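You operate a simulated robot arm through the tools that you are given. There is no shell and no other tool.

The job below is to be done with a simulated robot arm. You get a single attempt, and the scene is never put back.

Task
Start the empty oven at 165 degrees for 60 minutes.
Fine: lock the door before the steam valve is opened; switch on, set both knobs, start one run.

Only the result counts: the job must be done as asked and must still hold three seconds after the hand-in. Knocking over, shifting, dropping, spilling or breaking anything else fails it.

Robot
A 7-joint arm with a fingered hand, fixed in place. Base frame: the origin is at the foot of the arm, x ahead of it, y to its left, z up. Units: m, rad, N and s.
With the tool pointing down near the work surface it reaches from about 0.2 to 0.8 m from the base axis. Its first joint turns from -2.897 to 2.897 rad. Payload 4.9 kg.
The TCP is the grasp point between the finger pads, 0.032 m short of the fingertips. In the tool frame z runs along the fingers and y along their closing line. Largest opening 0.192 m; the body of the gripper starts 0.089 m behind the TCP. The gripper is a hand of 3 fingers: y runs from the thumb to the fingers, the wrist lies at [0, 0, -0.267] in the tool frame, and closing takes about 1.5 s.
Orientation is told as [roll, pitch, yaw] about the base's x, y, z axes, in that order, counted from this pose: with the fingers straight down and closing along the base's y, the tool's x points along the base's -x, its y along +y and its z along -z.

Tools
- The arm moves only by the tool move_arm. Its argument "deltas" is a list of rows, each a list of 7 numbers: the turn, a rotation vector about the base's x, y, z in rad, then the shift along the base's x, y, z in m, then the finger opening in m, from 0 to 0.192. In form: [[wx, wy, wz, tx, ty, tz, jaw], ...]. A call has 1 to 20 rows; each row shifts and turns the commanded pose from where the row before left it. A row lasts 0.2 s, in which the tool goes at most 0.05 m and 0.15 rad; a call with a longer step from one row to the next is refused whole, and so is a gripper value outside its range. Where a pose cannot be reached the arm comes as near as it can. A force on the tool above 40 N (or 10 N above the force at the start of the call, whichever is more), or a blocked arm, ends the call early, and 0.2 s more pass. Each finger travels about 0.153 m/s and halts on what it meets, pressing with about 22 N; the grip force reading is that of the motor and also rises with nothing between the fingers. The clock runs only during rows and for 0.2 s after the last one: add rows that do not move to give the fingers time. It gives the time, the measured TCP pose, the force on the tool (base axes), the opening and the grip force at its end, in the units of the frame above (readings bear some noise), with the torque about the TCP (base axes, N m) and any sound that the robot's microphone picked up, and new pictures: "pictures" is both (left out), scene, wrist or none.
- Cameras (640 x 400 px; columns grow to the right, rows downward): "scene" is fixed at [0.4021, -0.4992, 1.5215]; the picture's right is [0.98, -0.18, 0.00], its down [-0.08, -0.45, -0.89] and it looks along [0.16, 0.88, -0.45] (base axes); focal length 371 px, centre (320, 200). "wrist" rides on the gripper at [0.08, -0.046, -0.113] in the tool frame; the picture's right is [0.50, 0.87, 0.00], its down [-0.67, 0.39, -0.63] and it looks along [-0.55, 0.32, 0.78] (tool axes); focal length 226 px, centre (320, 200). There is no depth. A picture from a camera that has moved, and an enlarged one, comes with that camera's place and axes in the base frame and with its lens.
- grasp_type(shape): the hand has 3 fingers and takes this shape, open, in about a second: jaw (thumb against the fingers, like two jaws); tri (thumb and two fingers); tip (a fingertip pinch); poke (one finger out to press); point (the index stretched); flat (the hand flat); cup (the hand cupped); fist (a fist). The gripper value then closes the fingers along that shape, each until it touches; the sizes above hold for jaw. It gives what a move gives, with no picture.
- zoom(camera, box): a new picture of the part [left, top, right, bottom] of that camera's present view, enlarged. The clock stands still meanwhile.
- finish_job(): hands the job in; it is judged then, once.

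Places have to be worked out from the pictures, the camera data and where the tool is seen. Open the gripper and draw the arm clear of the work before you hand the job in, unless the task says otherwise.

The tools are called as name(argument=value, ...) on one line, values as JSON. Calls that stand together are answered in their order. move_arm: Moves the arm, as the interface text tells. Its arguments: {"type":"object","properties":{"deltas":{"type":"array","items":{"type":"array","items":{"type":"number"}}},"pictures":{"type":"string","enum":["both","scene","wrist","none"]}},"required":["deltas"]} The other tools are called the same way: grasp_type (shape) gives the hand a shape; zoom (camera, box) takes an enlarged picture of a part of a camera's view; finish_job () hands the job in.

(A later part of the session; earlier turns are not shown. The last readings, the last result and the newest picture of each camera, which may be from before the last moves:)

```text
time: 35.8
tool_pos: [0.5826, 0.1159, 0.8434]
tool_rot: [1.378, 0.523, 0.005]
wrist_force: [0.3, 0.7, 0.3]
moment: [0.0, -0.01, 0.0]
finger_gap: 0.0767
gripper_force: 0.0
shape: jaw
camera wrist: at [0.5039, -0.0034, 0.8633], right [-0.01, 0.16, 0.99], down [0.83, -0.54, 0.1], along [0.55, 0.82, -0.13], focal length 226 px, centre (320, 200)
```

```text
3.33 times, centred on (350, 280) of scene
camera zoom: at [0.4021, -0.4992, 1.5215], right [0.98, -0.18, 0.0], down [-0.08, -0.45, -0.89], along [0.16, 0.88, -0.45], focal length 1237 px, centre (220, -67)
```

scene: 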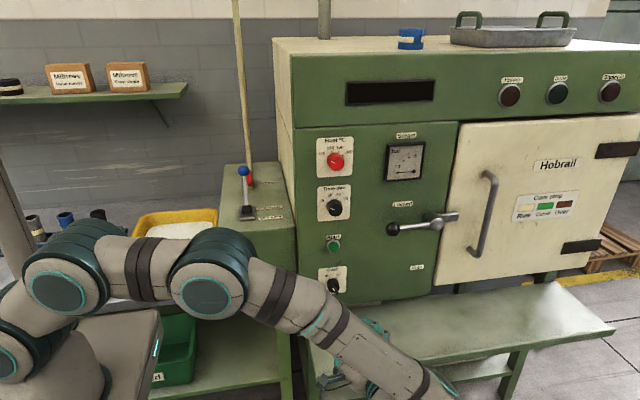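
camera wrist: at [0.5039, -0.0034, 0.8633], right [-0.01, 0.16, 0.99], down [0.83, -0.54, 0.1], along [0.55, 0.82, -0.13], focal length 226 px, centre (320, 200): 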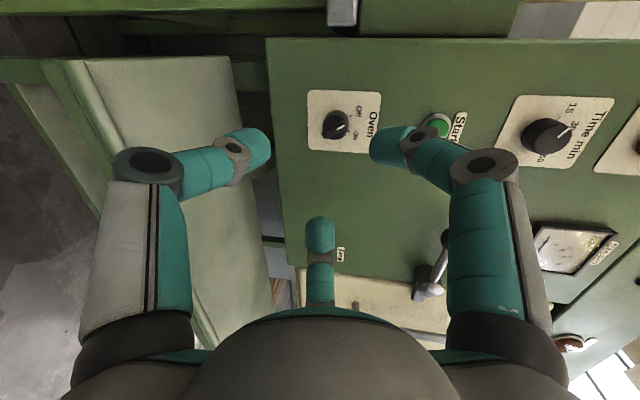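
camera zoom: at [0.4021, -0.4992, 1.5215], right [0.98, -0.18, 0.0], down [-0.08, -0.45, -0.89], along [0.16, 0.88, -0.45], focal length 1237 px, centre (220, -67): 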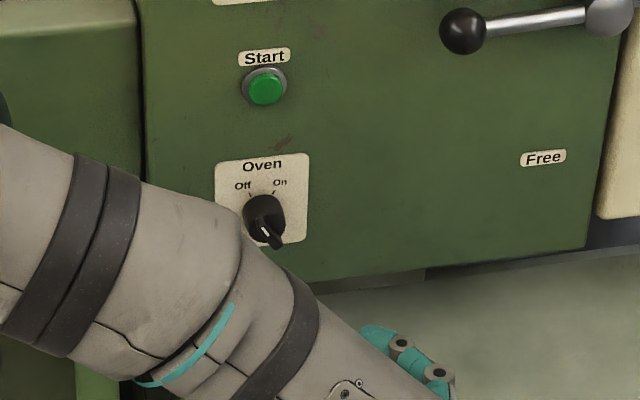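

Excellent wrist view of the switch; it lies at ≈(0.582, 0.285, 0.839). Moving straight in so the open fingers surround the knob.

move_arm(deltas=[[0, 0, 0, 0.002, 0.035, 0.001, 0.08], [0, 0, 0, 0.001, 0.035, 0, 0.08], [0, 0, 0, 0, 0.035, 0, 0.08], [0, 0, 0, 0, 0.03, 0, 0.08], [0, 0, 0, 0, 0.02, 0, 0.08], [0, 0, 0, 0, 0, 0, 0.08]])

zoom(camera="wrist", box=[200, 60, 440, 260])

zoom(camera="scene", box=[270, 220, 430, 340])

```text
time: 37.2
tool_pos: [0.5875, 0.2697, 0.8459]
tool_rot: [1.378, 0.523, 0.004]
wrist_force: [0.4, 0.3, -0.4]
moment: [-0.02, 0.0, 0.01]
finger_gap: 0.0764
gripper_force: 0.2
shape: jaw
camera wrist: at [0.5073, 0.1515, 0.8647], right [-0.01, 0.16, 0.99], down [0.83, -0.54, 0.1], along [0.55, 0.82, -0.13], focal length 226 px, centre (320, 200)
```

scene: 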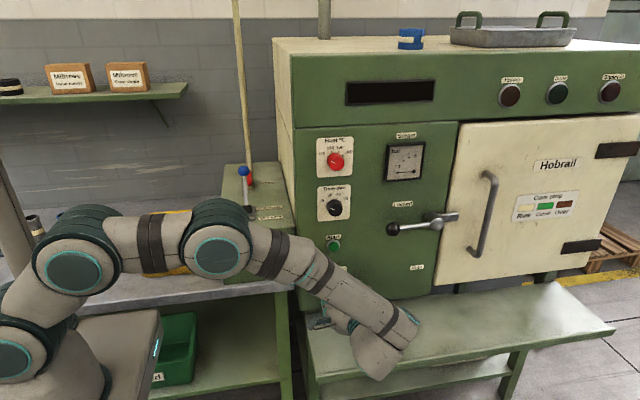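
wrist: 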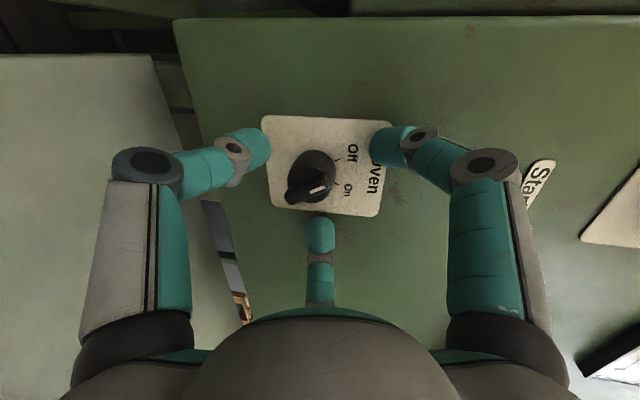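

```text
2.00 times, centred on (320, 160) of wrist
camera zoom: at [0.5073, 0.1515, 0.8647], right [-0.01, 0.16, 0.99], down [0.83, -0.54, 0.1], along [0.55, 0.82, -0.13], focal length 452 px, centre (320, 280)
```

zoom: 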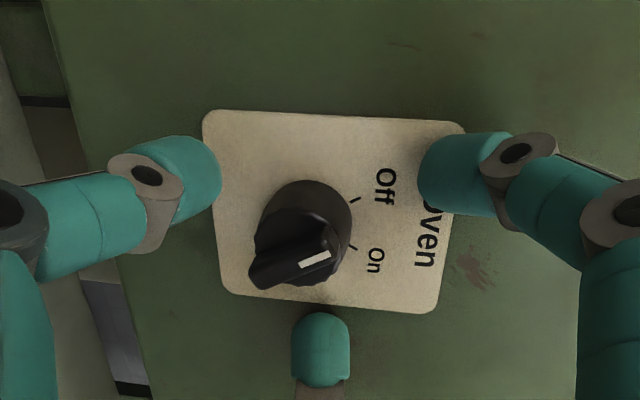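

```text
3.33 times, centred on (350, 280) of scene
camera zoom: at [0.4021, -0.4992, 1.5215], right [0.98, -0.18, 0.0], down [-0.08, -0.45, -0.89], along [0.16, 0.88, -0.45], focal length 1237 px, centre (220, -67)
```

zoom: 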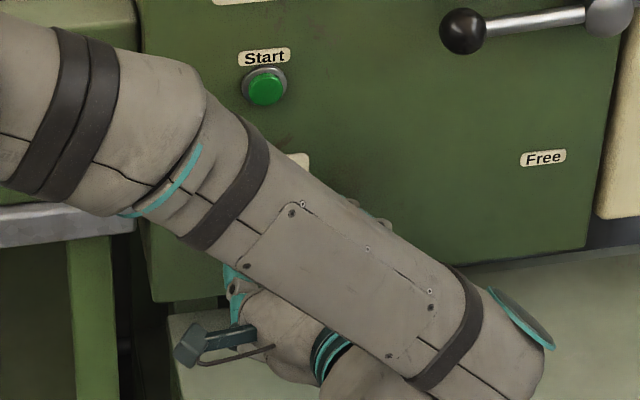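

The knob is centred between the fingers. Closing on it and checking the grip.

move_arm(deltas=[[0, 0, 0, 0, 0, 0, 0.05], [0, 0, 0, 0, 0, 0, 0.03], [0, 0, 0, 0, 0, 0, 0.015], [0, 0, 0, 0, 0, 0, 0.0], [0, 0, 0, 0, 0, 0, 0.0]], pictures="none")

zoom(camera="wrist", box=[200, 60, 440, 260])

```text
time: 38.4
tool_pos: [0.586, 0.2718, 0.8449]
tool_rot: [1.38, 0.523, 0.006]
wrist_force: [-4.3, 2.4, -3.9]
moment: [-0.11, 0.09, 0.06]
finger_gap: 0.0252
gripper_force: 21.8
shape: tri
```

```text
2.00 times, centred on (320, 160) of wrist
camera zoom: at [0.5068, 0.1515, 0.8643], right [-0.01, 0.16, 0.99], down [0.83, -0.54, 0.1], along [0.55, 0.82, -0.13], focal length 452 px, centre (320, 280)
```

zoom: 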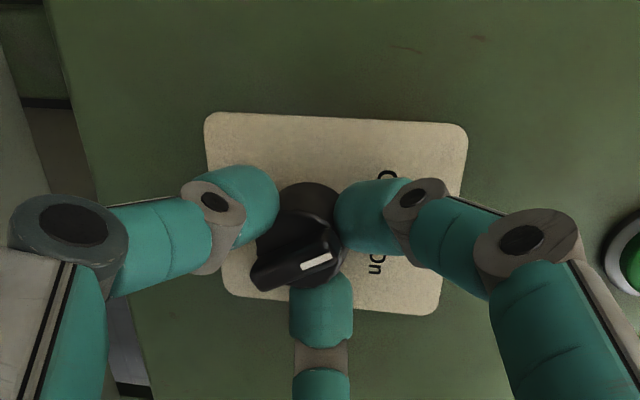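

The three fingers hold the knob (gap 0.025). Turning clockwise about +y.

move_arm(deltas=[[0, 0.12, 0, 0, 0, 0, 0.0], [0, 0.12, 0, 0, 0, 0, 0.0], [0, 0.12, 0, 0, 0, 0, 0.0], [0, 0.12, 0, 0, 0, 0, 0.0], [0, 0.12, 0, 0, 0, 0, 0.0], [0, 0.12, 0, 0, 0, 0, 0.0], [0, 0.12, 0, 0, 0, 0, 0.0]], pictures="scene")

zoom(camera="wrist", box=[200, 60, 440, 260])

```text
time: 40.0
tool_pos: [0.5888, 0.2707, 0.8443]
tool_rot: [1.384, 1.364, 0.006]
wrist_force: [19.4, -3.1, -15.1]
moment: [-0.59, -0.23, -0.71]
finger_gap: 0.0249
gripper_force: 22.0
shape: tri
```

scene: 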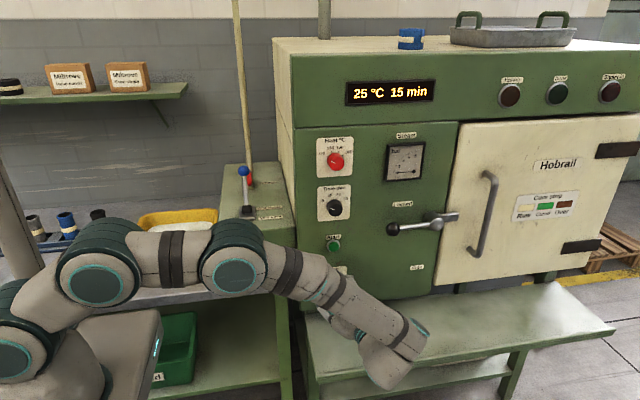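

```text
2.00 times, centred on (320, 160) of wrist
camera zoom: at [0.5495, 0.1513, 0.9179], right [0.73, 0.16, 0.66], down [0.63, -0.55, -0.56], along [0.27, 0.82, -0.5], focal length 452 px, centre (320, 280)
```

zoom: 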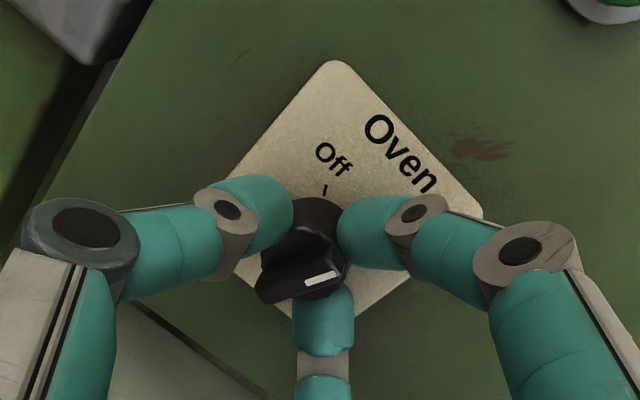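

The display came on ("25 °C 15 min"). I turn a little further to seat the switch at On, easing the side load.

move_arm(deltas=[[0, 0.07, 0, 0.002, 0, -0.002, 0.0], [0, 0.07, 0, 0.001, 0, -0.001, 0.0], [0, 0.05, 0, 0, 0, 0, 0.0]], pictures="none")

zoom(camera="wrist", box=[200, 60, 440, 260])

zoom(camera="scene", box=[320, 60, 480, 160])

```text
time: 40.8
tool_pos: [0.5894, 0.271, 0.8423]
tool_rot: [1.642, 1.552, 0.265]
wrist_force: [10.9, -5.8, -1.8]
moment: [-0.29, -0.08, -0.41]
finger_gap: 0.0252
gripper_force: 22.4
shape: tri
```

```text
2.00 times, centred on (320, 160) of wrist
camera zoom: at [0.5663, 0.1512, 0.9214], right [0.84, 0.16, 0.52], down [0.51, -0.54, -0.67], along [0.17, 0.82, -0.54], focal length 452 px, centre (320, 280)
```

zoom: 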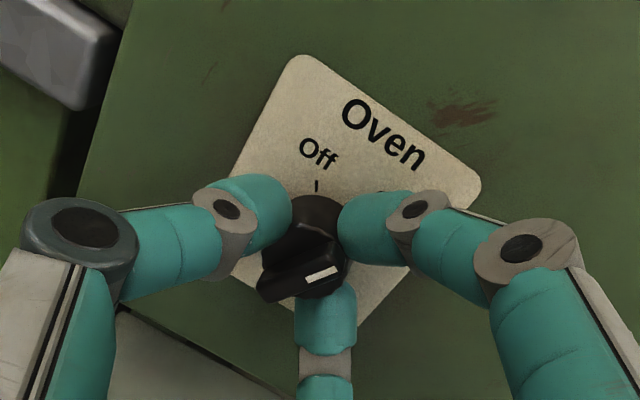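

```text
4.00 times, centred on (400, 110) of scene
camera zoom: at [0.4021, -0.4992, 1.5215], right [0.98, -0.18, 0.0], down [-0.08, -0.45, -0.89], along [0.16, 0.88, -0.45], focal length 1485 px, centre (0, 560)
```

zoom: 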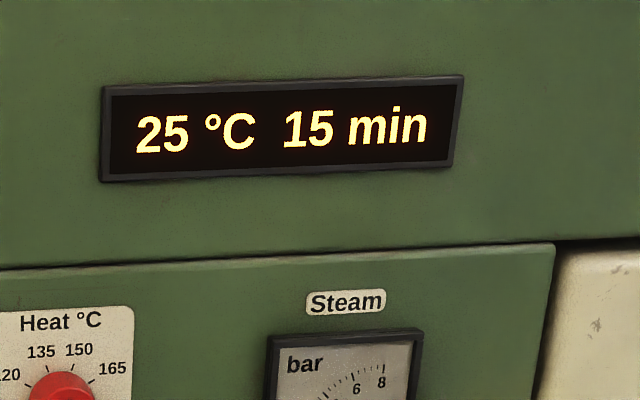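

The fin is now ~60° from Off, display lit. Releasing and backing straight out to verify.

move_arm(deltas=[[0, 0, 0, 0, 0, 0, 0.03], [0, 0, 0, 0, 0, 0, 0.06], [0, 0, 0, 0, 0, 0, 0.08], [0, 0, 0, 0, 0, 0, 0.08], [0, 0, 0, 0, -0.03, 0, 0.08], [0, 0, 0, 0, -0.04, 0.0, 0.08], [0, 0, 0, 0, -0.04, 0.01, 0.08], [0, 0, 0, 0, -0.04, 0.02, 0.08]])

zoom(camera="wrist", box=[240, 40, 400, 160])

```text
time: 42.6
tool_pos: [0.5898, 0.1218, 0.8719]
tool_rot: [1.636, 1.551, 0.258]
wrist_force: [-0.4, -0.7, -0.4]
moment: [-0.02, -0.04, 0.01]
finger_gap: 0.0766
gripper_force: 0.1
shape: jaw
camera wrist: at [0.5655, 0.0021, 0.9505], right [0.84, 0.16, 0.52], down [0.51, -0.54, -0.67], along [0.17, 0.82, -0.54], focal length 226 px, centre (320, 200)
```

scene: 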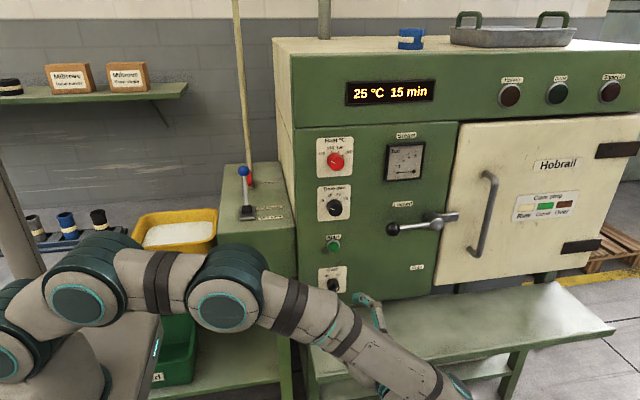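
wrist: 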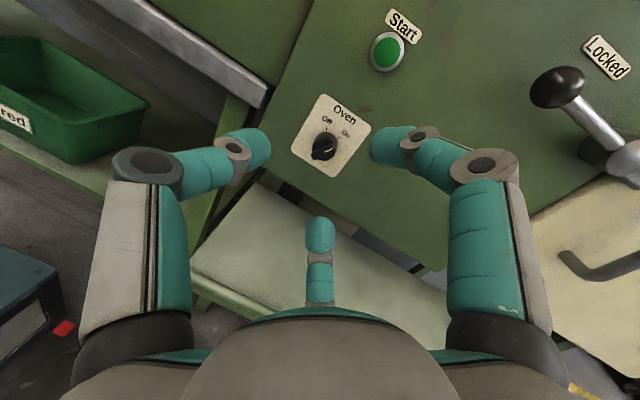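

```text
3.33 times, centred on (320, 100) of wrist
camera zoom: at [0.5655, 0.0021, 0.9505], right [0.84, 0.16, 0.52], down [0.51, -0.54, -0.67], along [0.17, 0.82, -0.54], focal length 754 px, centre (320, 533)
```

zoom: 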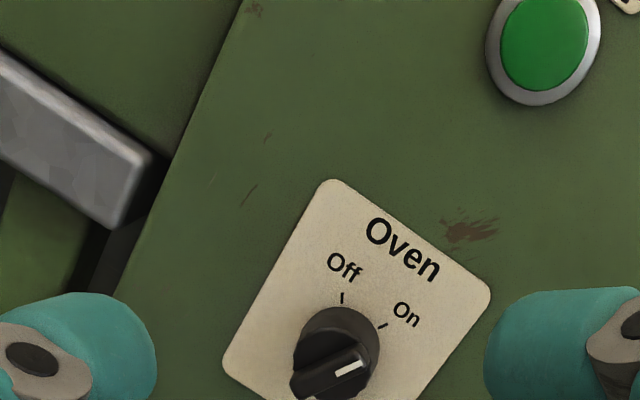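

Switch confirmed at On. Now for the time knob: I unwind the hand counter-clockwise, remove the tilt, and pre-rotate to about −1.0 rad in front of the time knob (0.584, ·, 1.083).

move_arm(deltas=[[0, -0.141, 0, 0, -0.01, 0.02, 0.09], [0, -0.141, 0, 0, -0.01, 0.02, 0.09], [0, -0.141, 0, 0, 0, 0.02, 0.09], [0, -0.141, 0, 0, 0, 0.02, 0.09], [0, -0.141, 0, 0, 0, 0.02, 0.09], [0, -0.141, 0, 0, 0, 0.02, 0.09], [0, -0.141, 0, 0, 0, 0.02, 0.09], [0, -0.141, 0, 0, 0, 0.02, 0.09], [0, -0.141, 0, 0, 0, 0.02, 0.09], [0, -0.141, 0, 0, 0, 0.02, 0.09], [0, -0.141, 0, 0, 0, 0.01, 0.09], [0.095, 0, 0, 0, 0, 0, 0.09], [0.095, 0, 0, 0, 0, 0, 0.09], [0, -0.143, 0, 0, 0, 0, 0.09], [0, -0.143, 0, 0, 0, 0, 0.09], [0, -0.143, 0, 0, 0, 0, 0.09], [0, -0.143, 0, 0, 0, 0, 0.09], [0, -0.143, 0, 0, 0, 0, 0.09], [0, -0.143, 0, 0, 0, 0, 0.09], [0, -0.143, 0, 0, 0, 0, 0.09]])

zoom(camera="scene", box=[300, 120, 460, 220])

```text
time: 46.8
tool_pos: [0.5884, 0.1008, 1.077]
tool_rot: [1.561, -0.992, 0.005]
wrist_force: [-1.3, 0.3, -4.3]
moment: [0.46, 0.03, -0.15]
finger_gap: 0.0861
gripper_force: 0.0
shape: jaw
camera wrist: at [0.5844, -0.012, 0.9863], right [-1.0, 0.0, 0.06], down [0.04, -0.63, 0.78], along [0.04, 0.78, 0.63], focal length 226 px, centre (320, 200)
```

scene: 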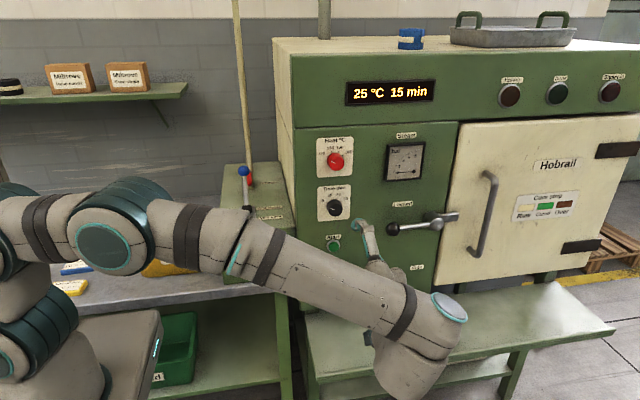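
wrist: 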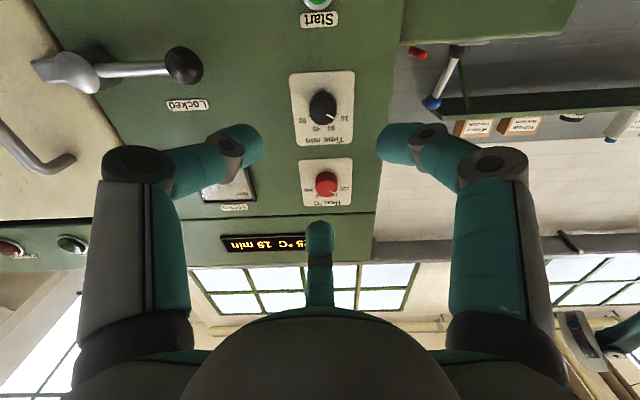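

```text
4.00 times, centred on (380, 170) of scene
camera zoom: at [0.4021, -0.4992, 1.5215], right [0.98, -0.18, 0.0], down [-0.08, -0.45, -0.89], along [0.16, 0.88, -0.45], focal length 1485 px, centre (80, 320)
```

zoom: 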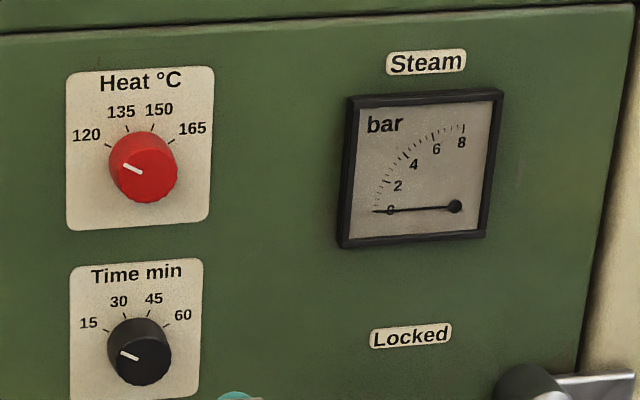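

Time knob ≈(0.587, 0.298, 1.081), heat knob ≈(0.587, 0.298, 1.206). Zooming for pointer and tick angles.

zoom(camera="wrist", box=[280, 60, 376, 150])

zoom(camera="wrist", box=[280, 145, 376, 220])

zoom(camera="scene", box=[310, 182, 358, 222])

zoom(camera="scene", box=[310, 134, 358, 174])

```text
4.44 times, centred on (328, 105) of wrist
camera zoom: at [0.5844, -0.012, 0.9863], right [-1.0, 0.0, 0.06], down [0.04, -0.63, 0.78], along [0.04, 0.78, 0.63], focal length 1005 px, centre (284, 622)
```

zoom: 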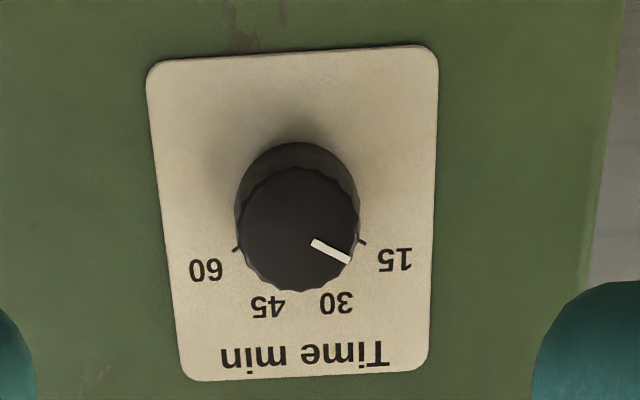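

```text
5.33 times, centred on (328, 182) of wrist
camera zoom: at [0.5844, -0.012, 0.9863], right [-1.0, 0.0, 0.06], down [0.04, -0.63, 0.78], along [0.04, 0.78, 0.63], focal length 1206 px, centre (277, 293)
```

zoom: 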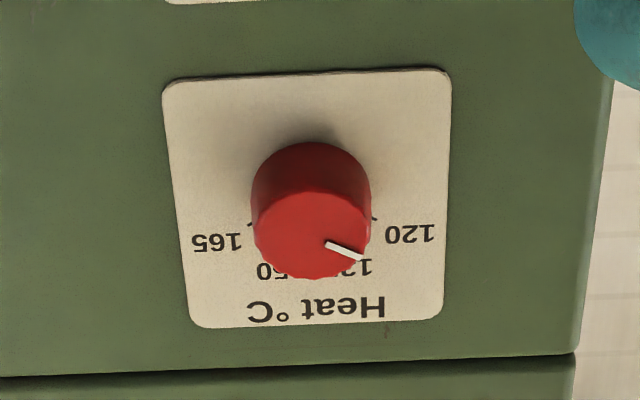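

```text
10.00 times, centred on (334, 202) of scene
camera zoom: at [0.4021, -0.4992, 1.5215], right [0.98, -0.18, 0.0], down [-0.08, -0.45, -0.89], along [0.16, 0.88, -0.45], focal length 3712 px, centre (180, 180)
```

zoom: 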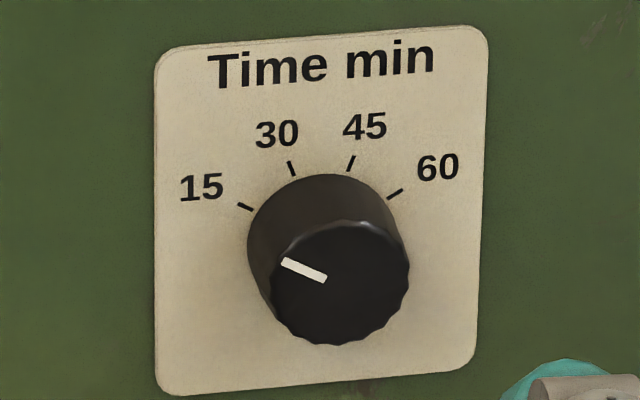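

```text
10.00 times, centred on (334, 154) of scene
camera zoom: at [0.4021, -0.4992, 1.5215], right [0.98, -0.18, 0.0], down [-0.08, -0.45, -0.89], along [0.16, 0.88, -0.45], focal length 3712 px, centre (180, 660)
```

zoom: 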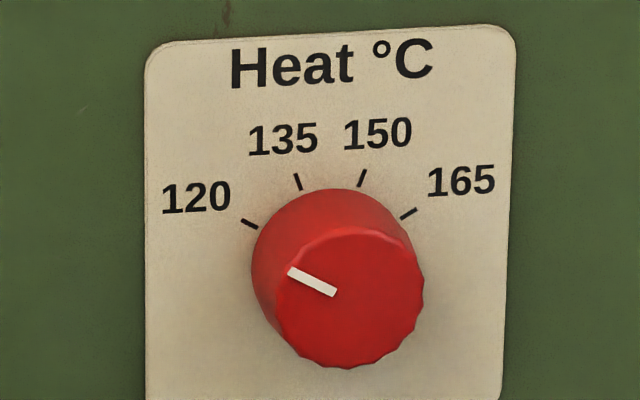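

Pointers are at 15 and 120; the 60/165 marks are ~120° clockwise. Moving in around the time knob.

move_arm(deltas=[[0, 0, 0, -0.0015, 0.04, 0.002, 0.09], [0, 0, 0, 0, 0.04, 0.002, 0.09], [0, 0, 0, 0, 0.04, 0, 0.09], [0, 0, 0, 0, 0.03, 0, 0.09], [0, 0, 0, 0, 0.02, 0, 0.09], [0, 0, 0, 0, 0.009, 0, 0.09], [0, 0, 0, 0, 0, 0, 0.09]])

zoom(camera="wrist", box=[200, 60, 440, 260])

zoom(camera="scene", box=[280, 160, 400, 260])

```text
time: 48.4
tool_pos: [0.5885, 0.2787, 1.0868]
tool_rot: [1.561, -1.001, 0.007]
wrist_force: [-0.6, -14.3, 0.8]
moment: [0.37, -0.03, 0.31]
finger_gap: 0.0877
gripper_force: 0.0
shape: jaw
camera wrist: at [0.5857, 0.1659, 0.9953], right [-1.0, 0.0, 0.05], down [0.04, -0.63, 0.78], along [0.03, 0.78, 0.63], focal length 226 px, centre (320, 200)
```

scene: 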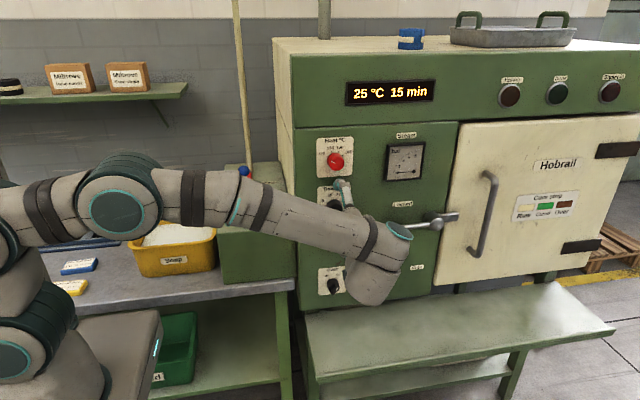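
wrist: 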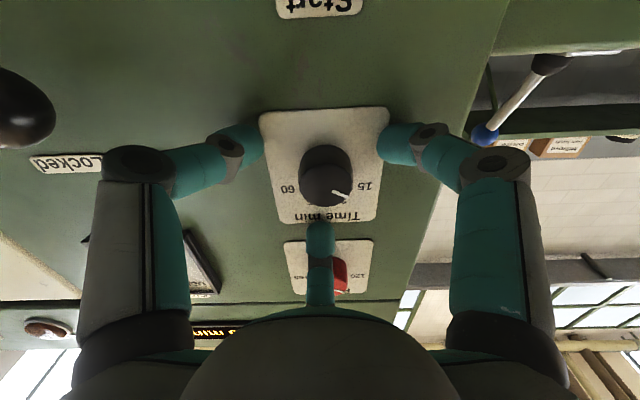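

```text
2.00 times, centred on (320, 160) of wrist
camera zoom: at [0.5857, 0.1659, 0.9953], right [-1.0, 0.0, 0.05], down [0.04, -0.63, 0.78], along [0.03, 0.78, 0.63], focal length 452 px, centre (320, 280)
```

zoom: 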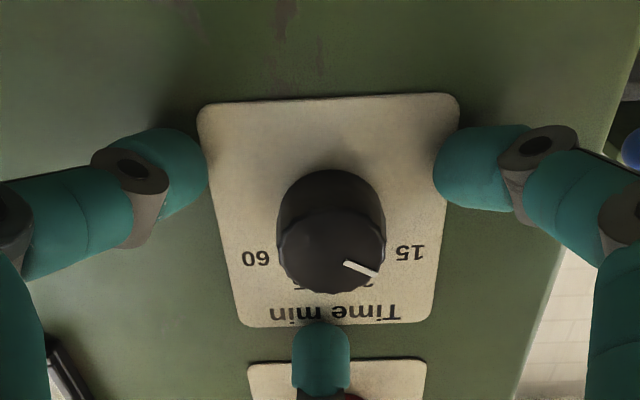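

```text
4.00 times, centred on (340, 210) of scene
camera zoom: at [0.4021, -0.4992, 1.5215], right [0.98, -0.18, 0.0], down [-0.08, -0.45, -0.89], along [0.16, 0.88, -0.45], focal length 1485 px, centre (240, 160)
```

zoom: 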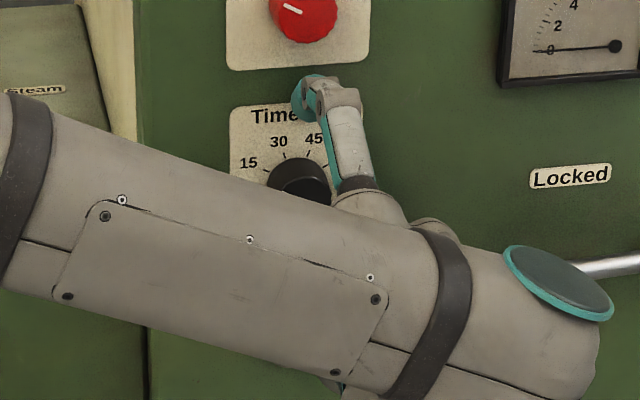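

Tips lightly touch the plate (14 N); I back off 5 mm, centre 3 mm left, and close on the knob.

move_arm(deltas=[[0, 0, 0, -0.003, -0.005, 0.0, 0.09], [0, 0, 0, 0, 0, 0, 0.06], [0, 0, 0, 0, 0, 0, 0.045], [0, 0, 0, 0, 0, 0, 0.03], [0, 0, 0, 0, 0, 0, 0.01], [0, 0, 0, 0, 0, 0, 0.0], [0, 0, 0, 0, 0, 0, 0.0]], pictures="none")

zoom(camera="wrist", box=[200, 60, 440, 260])

```text
time: 50.0
tool_pos: [0.5861, 0.2751, 1.0875]
tool_rot: [1.561, -1.001, 0.01]
wrist_force: [0.6, 4.5, -1.0]
moment: [-0.02, 0.01, -0.01]
finger_gap: 0.0311
gripper_force: 21.9
shape: tri
```

```text
2.00 times, centred on (320, 160) of wrist
camera zoom: at [0.5825, 0.1622, 0.9952], right [-1.0, 0.0, 0.05], down [0.04, -0.63, 0.78], along [0.03, 0.78, 0.63], focal length 452 px, centre (320, 280)
```

zoom: 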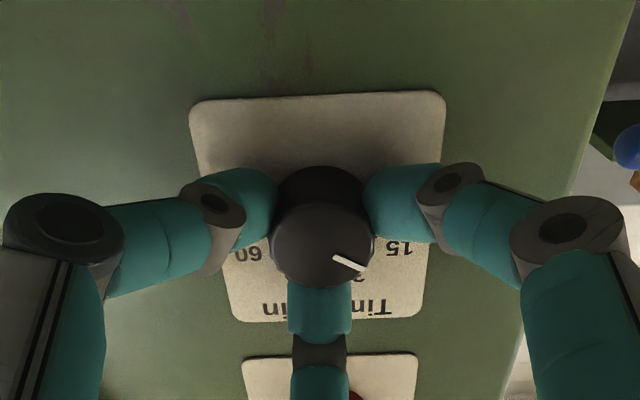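

Knob gripped (gap 0.031, side forces near zero). Turning clockwise by about 1.4 rad first, then checking the display.

move_arm(deltas=[[0, 0.14, 0, 0, 0, 0, 0.0], [0, 0.14, 0, 0, 0, 0, 0.0], [0, 0.14, 0, 0, 0, 0, 0.0], [0, 0.14, 0, 0, 0, 0, 0.0], [0, 0.14, 0, 0, 0, 0, 0.0], [0, 0.14, 0, 0, 0, 0, 0.0], [0, 0.14, 0, 0, 0, 0, 0.0], [0, 0.14, 0, 0, 0, 0, 0.0], [0, 0.14, 0, 0, 0, 0, 0.0], [0, 0.14, 0, 0, 0, 0, 0.0]], pictures="scene")

zoom(camera="wrist", box=[200, 60, 440, 260])

```text
time: 52.2
tool_pos: [0.5854, 0.2753, 1.0854]
tool_rot: [1.567, 0.405, 0.003]
wrist_force: [17.0, 4.0, -13.3]
moment: [-0.49, -0.04, -0.44]
finger_gap: 0.0304
gripper_force: 21.9
shape: tri
```

scene: 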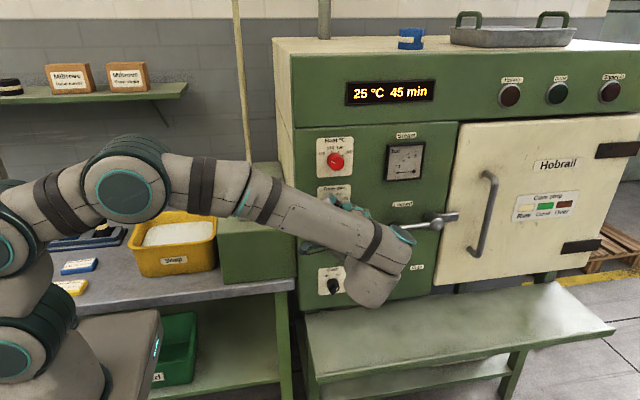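

```text
2.00 times, centred on (320, 160) of wrist
camera zoom: at [0.496, 0.1621, 1.0743], right [-0.12, 0.0, 0.99], down [0.77, -0.63, 0.09], along [0.62, 0.78, 0.07], focal length 452 px, centre (320, 280)
```

zoom: 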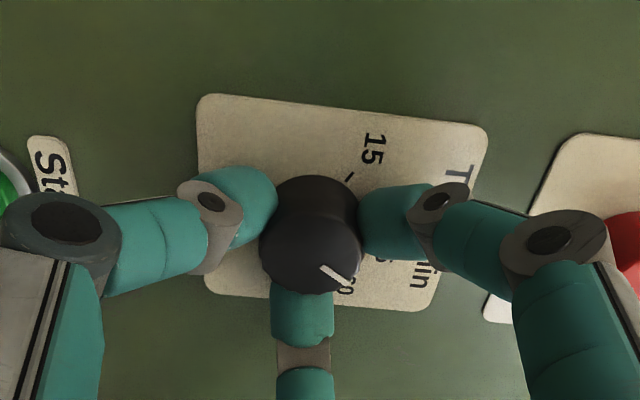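

Display reads 45 min after 80°. Another 40° to the 60 mark.

move_arm(deltas=[[0, 0.14, 0, 0.001, 0, -0.001, 0.0], [0, 0.14, 0, 0.001, 0, -0.001, 0.0], [0, 0.14, 0, 0, 0, 0, 0.0], [0, 0.14, 0, 0, 0, 0, 0.0], [0, 0.14, 0, 0, 0, 0, 0.0]], pictures="scene")

zoom(camera="wrist", box=[200, 60, 440, 260])

```text
time: 53.4
tool_pos: [0.5881, 0.2748, 1.0821]
tool_rot: [1.57, 1.105, 0.007]
wrist_force: [8.4, -1.9, -20.8]
moment: [-0.55, -0.36, -0.23]
finger_gap: 0.0307
gripper_force: 22.0
shape: tri
```

scene: 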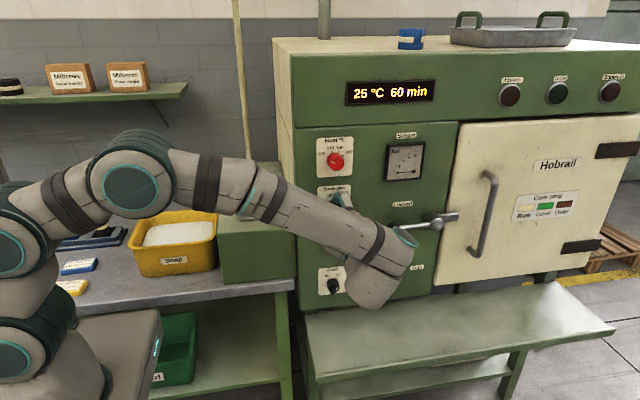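

```text
2.00 times, centred on (320, 160) of wrist
camera zoom: at [0.5122, 0.162, 1.1329], right [0.55, 0.0, 0.84], down [0.65, -0.63, -0.43], along [0.52, 0.78, -0.35], focal length 452 px, centre (320, 280)
```

zoom: 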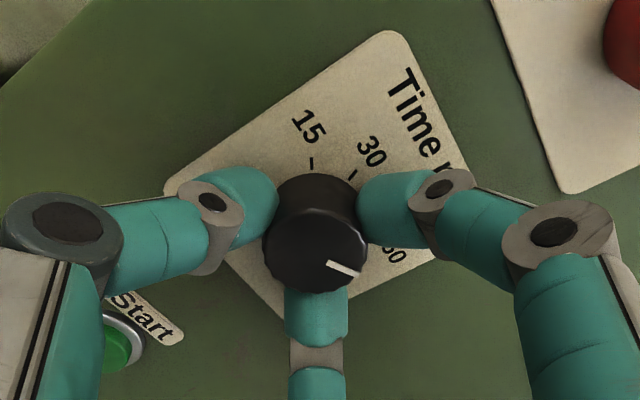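

60 min set. Releasing, backing out, unwinding to −1.0 rad and moving up in front of the heat knob (z≈1.206).

move_arm(deltas=[[0, 0, 0, 0, 0, 0, 0.03], [0, 0, 0, 0, 0, 0, 0.06], [0, 0, 0, 0, 0, 0, 0.09], [0, 0, 0, 0, 0, 0, 0.09], [0, 0, 0, 0, -0.03, 0, 0.09], [0, 0, 0, 0, -0.04, 0.0, 0.09], [0, -0.141, 0, 0, -0.04, 0.01, 0.09], [0, -0.141, 0, 0, -0.04, 0.01, 0.09], [0, -0.141, 0, 0, 0, 0.01, 0.09], [0, -0.141, 0, 0, 0, 0.01, 0.09], [0, -0.141, 0, 0, 0, 0.01, 0.09], [0, -0.141, 0, 0, 0, 0.01, 0.09], [0, -0.141, 0, 0, 0, 0.01, 0.09], [0, -0.141, 0, 0, 0, 0.01, 0.09], [0, -0.141, 0, 0, 0, 0.01, 0.09], [0, -0.141, 0, 0, 0, 0.01, 0.09], [0, -0.141, 0, 0, 0, 0.01, 0.09], [0, -0.141, 0, 0, 0, 0.01, 0.09], [0, -0.141, 0, 0, 0, 0.005, 0.09], [0, -0.141, 0, 0, 0, 0, 0.09]])

zoom(camera="scene", box=[300, 120, 396, 220])

zoom(camera="wrist", box=[240, 40, 400, 160])

```text
time: 57.6
tool_pos: [0.587, 0.1244, 1.21]
tool_rot: [1.564, -0.877, 0.006]
wrist_force: [-0.6, 0.1, -0.2]
moment: [-0.01, -0.01, -0.02]
finger_gap: 0.0863
gripper_force: 0.0
shape: jaw
camera wrist: at [0.5726, 0.0118, 1.1195], right [-0.99, 0.0, 0.17], down [0.13, -0.63, 0.77], along [0.11, 0.78, 0.62], focal length 226 px, centre (320, 200)
```

scene: 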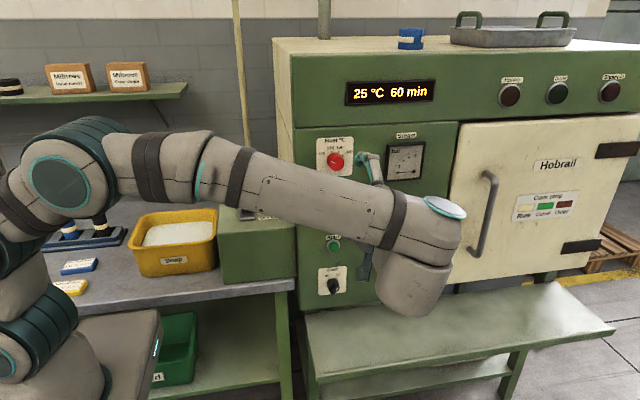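
wrist: 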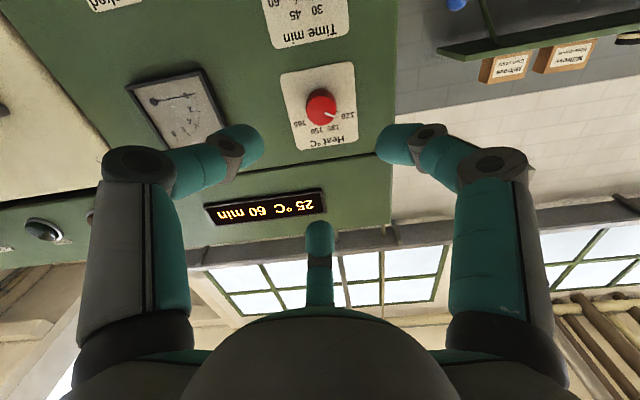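

```text
4.00 times, centred on (348, 170) of scene
camera zoom: at [0.4021, -0.4992, 1.5215], right [0.98, -0.18, 0.0], down [-0.08, -0.45, -0.89], along [0.16, 0.88, -0.45], focal length 1485 px, centre (208, 320)
```

zoom: 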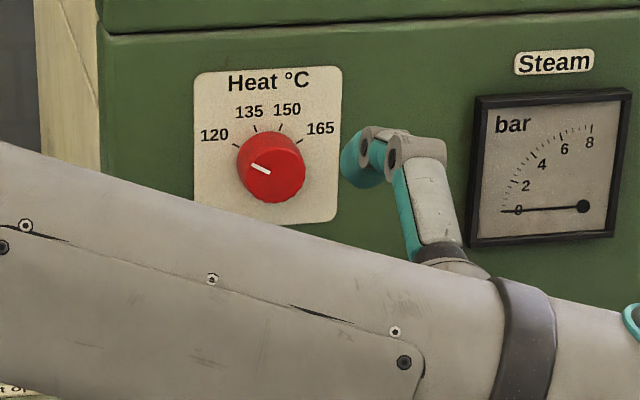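

```text
3.33 times, centred on (320, 100) of wrist
camera zoom: at [0.5726, 0.0118, 1.1195], right [-0.99, 0.0, 0.17], down [0.13, -0.63, 0.77], along [0.11, 0.78, 0.62], focal length 754 px, centre (320, 533)
```

zoom: 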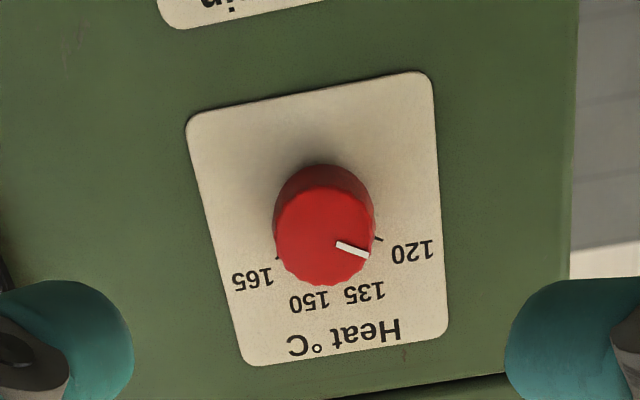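

Heat knob ≈(0.586, 0.298, 1.209). Moving in, same depth as for the time knob, and closing.

move_arm(deltas=[[0, 0, 0, -0.001, 0.04, -0.001, 0.09], [0, 0, 0, 0, 0.04, 0, 0.09], [0, 0, 0, 0, 0.035, 0, 0.09], [0, 0, 0, 0, 0.025, 0, 0.09], [0, 0, 0, 0, 0.01, 0, 0.09], [0, 0, 0, 0, 0, 0, 0.09], [0, 0, 0, 0, 0, 0, 0.06], [0, 0, 0, 0, 0, 0, 0.045], [0, 0, 0, 0, 0, 0, 0.03], [0, 0, 0, 0, 0, 0, 0.01], [0, 0, 0, 0, 0, 0, 0.0], [0, 0, 0, 0, 0, 0, 0.0]])

zoom(camera="wrist", box=[200, 60, 440, 260])

```text
time: 60.2
tool_pos: [0.5857, 0.2746, 1.2072]
tool_rot: [1.562, -0.874, 0.007]
wrist_force: [0.4, 4.4, -1.7]
moment: [-0.02, 0.04, -0.01]
finger_gap: 0.0309
gripper_force: 22.1
shape: tri
camera wrist: at [0.5718, 0.1621, 1.1173], right [-0.99, 0.0, 0.17], down [0.13, -0.63, 0.77], along [0.11, 0.78, 0.62], focal length 226 px, centre (320, 200)
```

scene: 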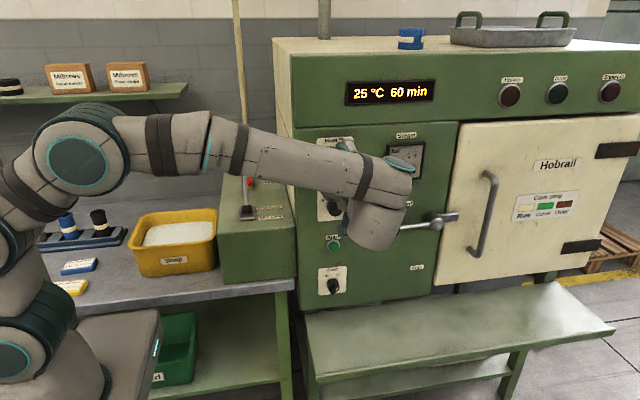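
wrist: 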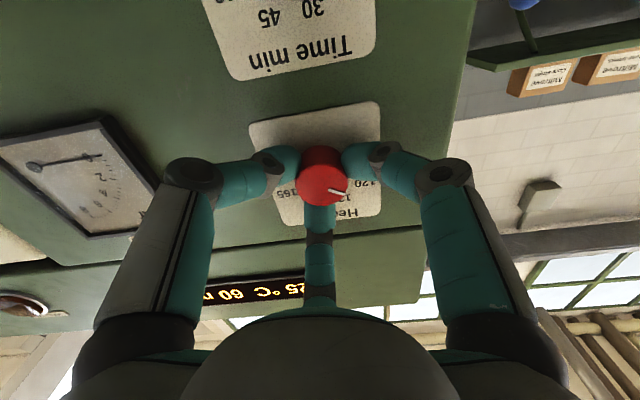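

```text
2.00 times, centred on (320, 160) of wrist
camera zoom: at [0.5718, 0.1621, 1.1173], right [-0.99, 0.0, 0.17], down [0.13, -0.63, 0.77], along [0.11, 0.78, 0.62], focal length 452 px, centre (320, 280)
```

zoom: 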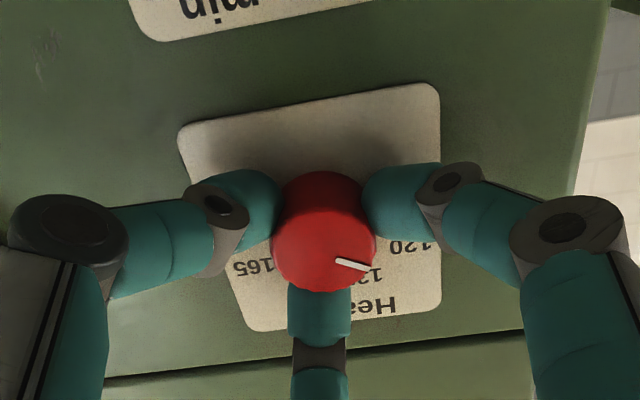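

Gripped cleanly. Turning clockwise 120° in one go with the same small relief shift.

move_arm(deltas=[[0, 0.14, 0, 0, 0, 0, 0.0], [0, 0.14, 0, 0, 0, 0, 0.0], [0, 0.14, 0, 0, 0, 0, 0.0], [0, 0.14, 0, 0, 0, 0, 0.0], [0, 0.14, 0, 0, 0, 0, 0.0], [0, 0.14, 0, 0, 0, 0, 0.0], [0, 0.14, 0, 0, 0, 0, 0.0], [0, 0.14, 0, 0, 0, 0, 0.0], [0, 0.14, 0, 0, 0, 0, 0.0], [0, 0.14, 0, 0.001, 0, -0.001, 0.0], [0, 0.14, 0, 0.001, 0, -0.001, 0.0], [0, 0.14, 0, 0, 0, 0, 0.0], [0, 0.14, 0, 0, 0, 0, 0.0], [0, 0.14, 0, 0, 0, 0, 0.0], [0, 0.14, 0, 0, 0, 0, 0.0]], pictures="scene")

zoom(camera="wrist", box=[200, 60, 440, 260])

```text
time: 63.4
tool_pos: [0.5885, 0.2755, 1.2055]
tool_rot: [1.574, 1.23, 0.007]
wrist_force: [-3.4, 0.8, -21.4]
moment: [-0.62, -0.39, 0.19]
finger_gap: 0.0307
gripper_force: 22.0
shape: tri
```

scene: 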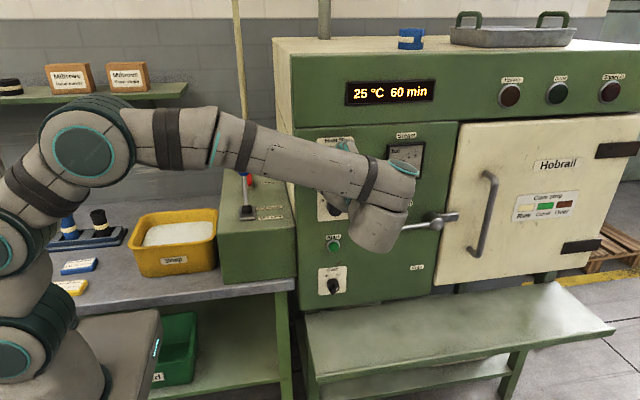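

```text
2.00 times, centred on (320, 160) of wrist
camera zoom: at [0.5199, 0.1622, 1.2643], right [0.65, 0.0, 0.76], down [0.59, -0.63, -0.5], along [0.48, 0.78, -0.41], focal length 452 px, centre (320, 280)
```

zoom: 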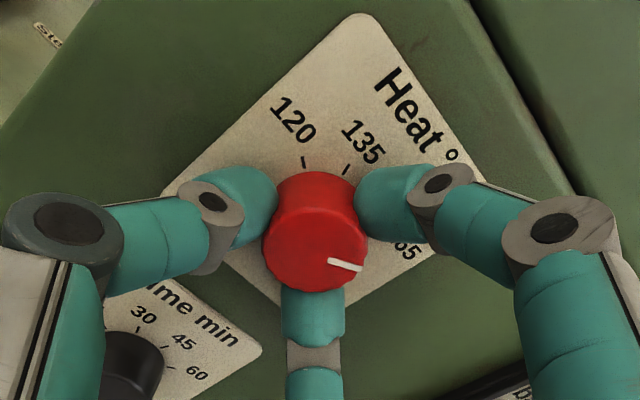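

Turned the full 120°; releasing and backing out to check the heat pointer against the 165 mark.

move_arm(deltas=[[0, 0, 0, 0, 0, 0, 0.03], [0, 0, 0, 0, 0, 0, 0.06], [0, 0, 0, 0, 0, 0, 0.09], [0, 0, 0, 0, 0, 0, 0.09], [0, 0, 0, 0, -0.03, 0, 0.09], [0, 0, 0, 0, -0.04, 0.0, 0.09], [0, 0, 0, 0, -0.04, 0.0, 0.09], [0, 0, 0, 0, -0.04, 0.0, 0.09]])

zoom(camera="wrist", box=[200, 40, 440, 190])

zoom(camera="scene", box=[300, 120, 396, 220])

```text
time: 65.2
tool_pos: [0.588, 0.1256, 1.2074]
tool_rot: [1.581, 1.225, 0.014]
wrist_force: [0.7, -0.8, 0.2]
moment: [0.0, 0.01, -0.02]
finger_gap: 0.0863
gripper_force: 0.0
shape: jaw
camera wrist: at [0.5192, 0.0112, 1.2657], right [0.64, 0.0, 0.76], down [0.6, -0.63, -0.5], along [0.48, 0.78, -0.4], focal length 226 px, centre (320, 200)
```

scene: 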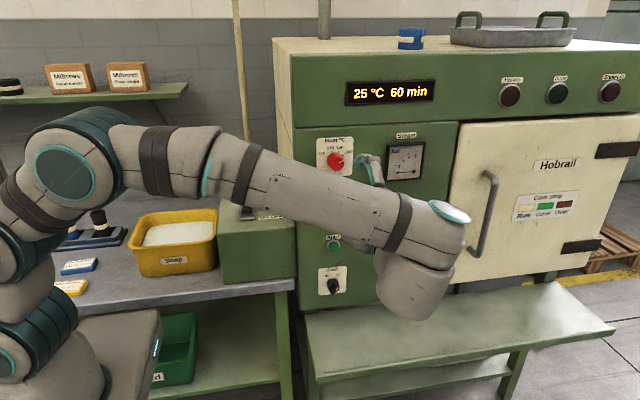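
wrist: 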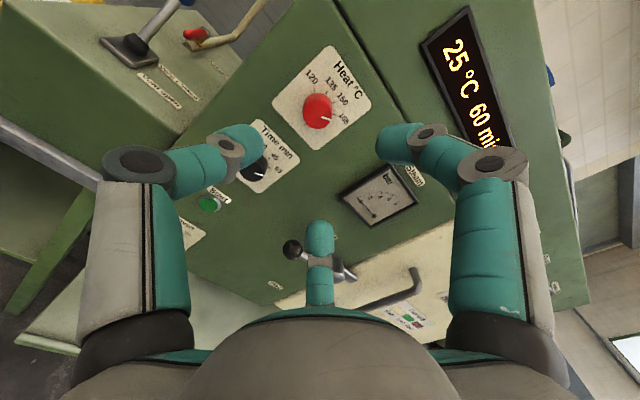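

```text
2.67 times, centred on (320, 115) of wrist
camera zoom: at [0.5192, 0.0112, 1.2657], right [0.64, 0.0, 0.76], down [0.6, -0.63, -0.5], along [0.48, 0.78, -0.4], focal length 603 px, centre (320, 427)
```

zoom: 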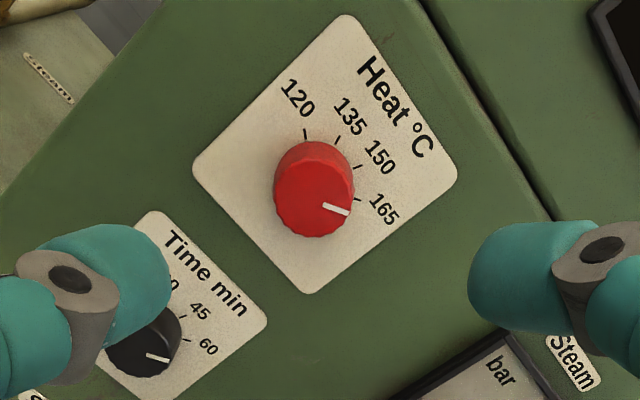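

```text
4.00 times, centred on (348, 170) of scene
camera zoom: at [0.4021, -0.4992, 1.5215], right [0.98, -0.18, 0.0], down [-0.08, -0.45, -0.89], along [0.16, 0.88, -0.45], focal length 1485 px, centre (208, 320)
```

zoom: 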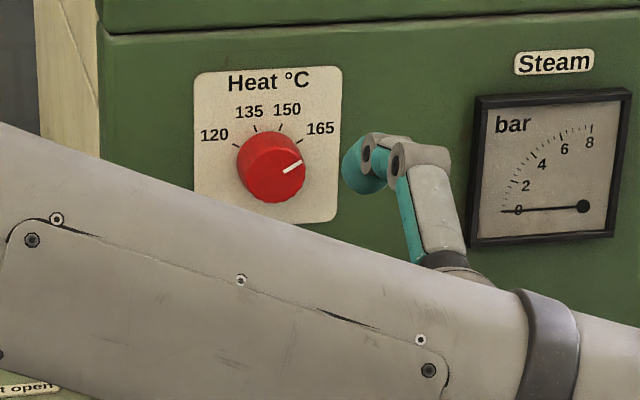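

Heat reads 165 and time 60. Before pressing Start once, I double-check the steam valve and vent lever positions.

zoom(camera="wrist", box=[80, 0, 280, 120])

zoom(camera="scene", box=[210, 150, 306, 225])

zoom(camera="scene", box=[380, 60, 640, 260])

```text
3.20 times, centred on (180, 60) of wrist
camera zoom: at [0.5192, 0.0112, 1.2657], right [0.64, 0.0, 0.76], down [0.6, -0.63, -0.5], along [0.48, 0.78, -0.4], focal length 723 px, centre (768, 648)
```

zoom: 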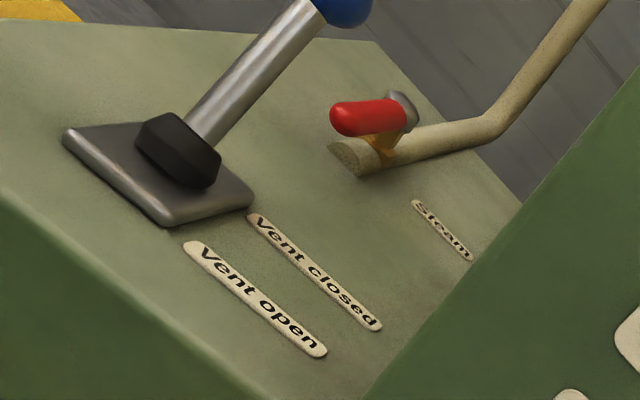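

```text
5.33 times, centred on (258, 188) of scene
camera zoom: at [0.4021, -0.4992, 1.5215], right [0.98, -0.18, 0.0], down [-0.08, -0.45, -0.89], along [0.16, 0.88, -0.45], focal length 1980 px, centre (651, 267)
```

zoom: 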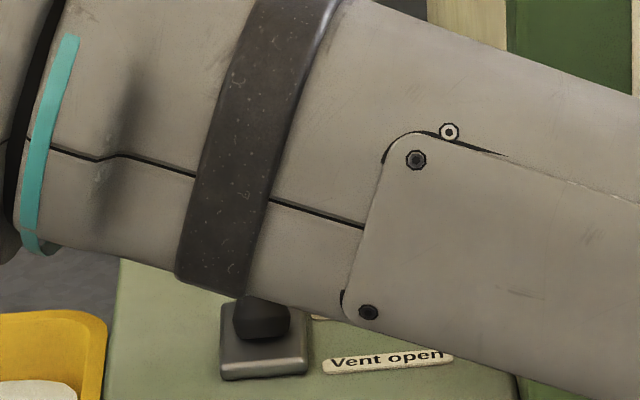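

```text
2.00 times, centred on (510, 160) of scene
camera zoom: at [0.4021, -0.4992, 1.5215], right [0.98, -0.18, 0.0], down [-0.08, -0.45, -0.89], along [0.16, 0.88, -0.45], focal length 742 px, centre (-60, 280)
```

zoom: 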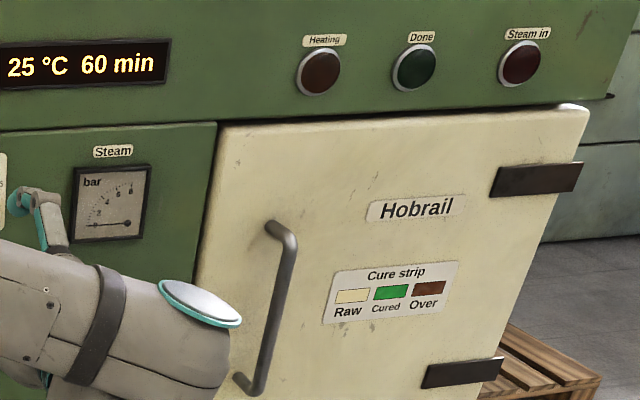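

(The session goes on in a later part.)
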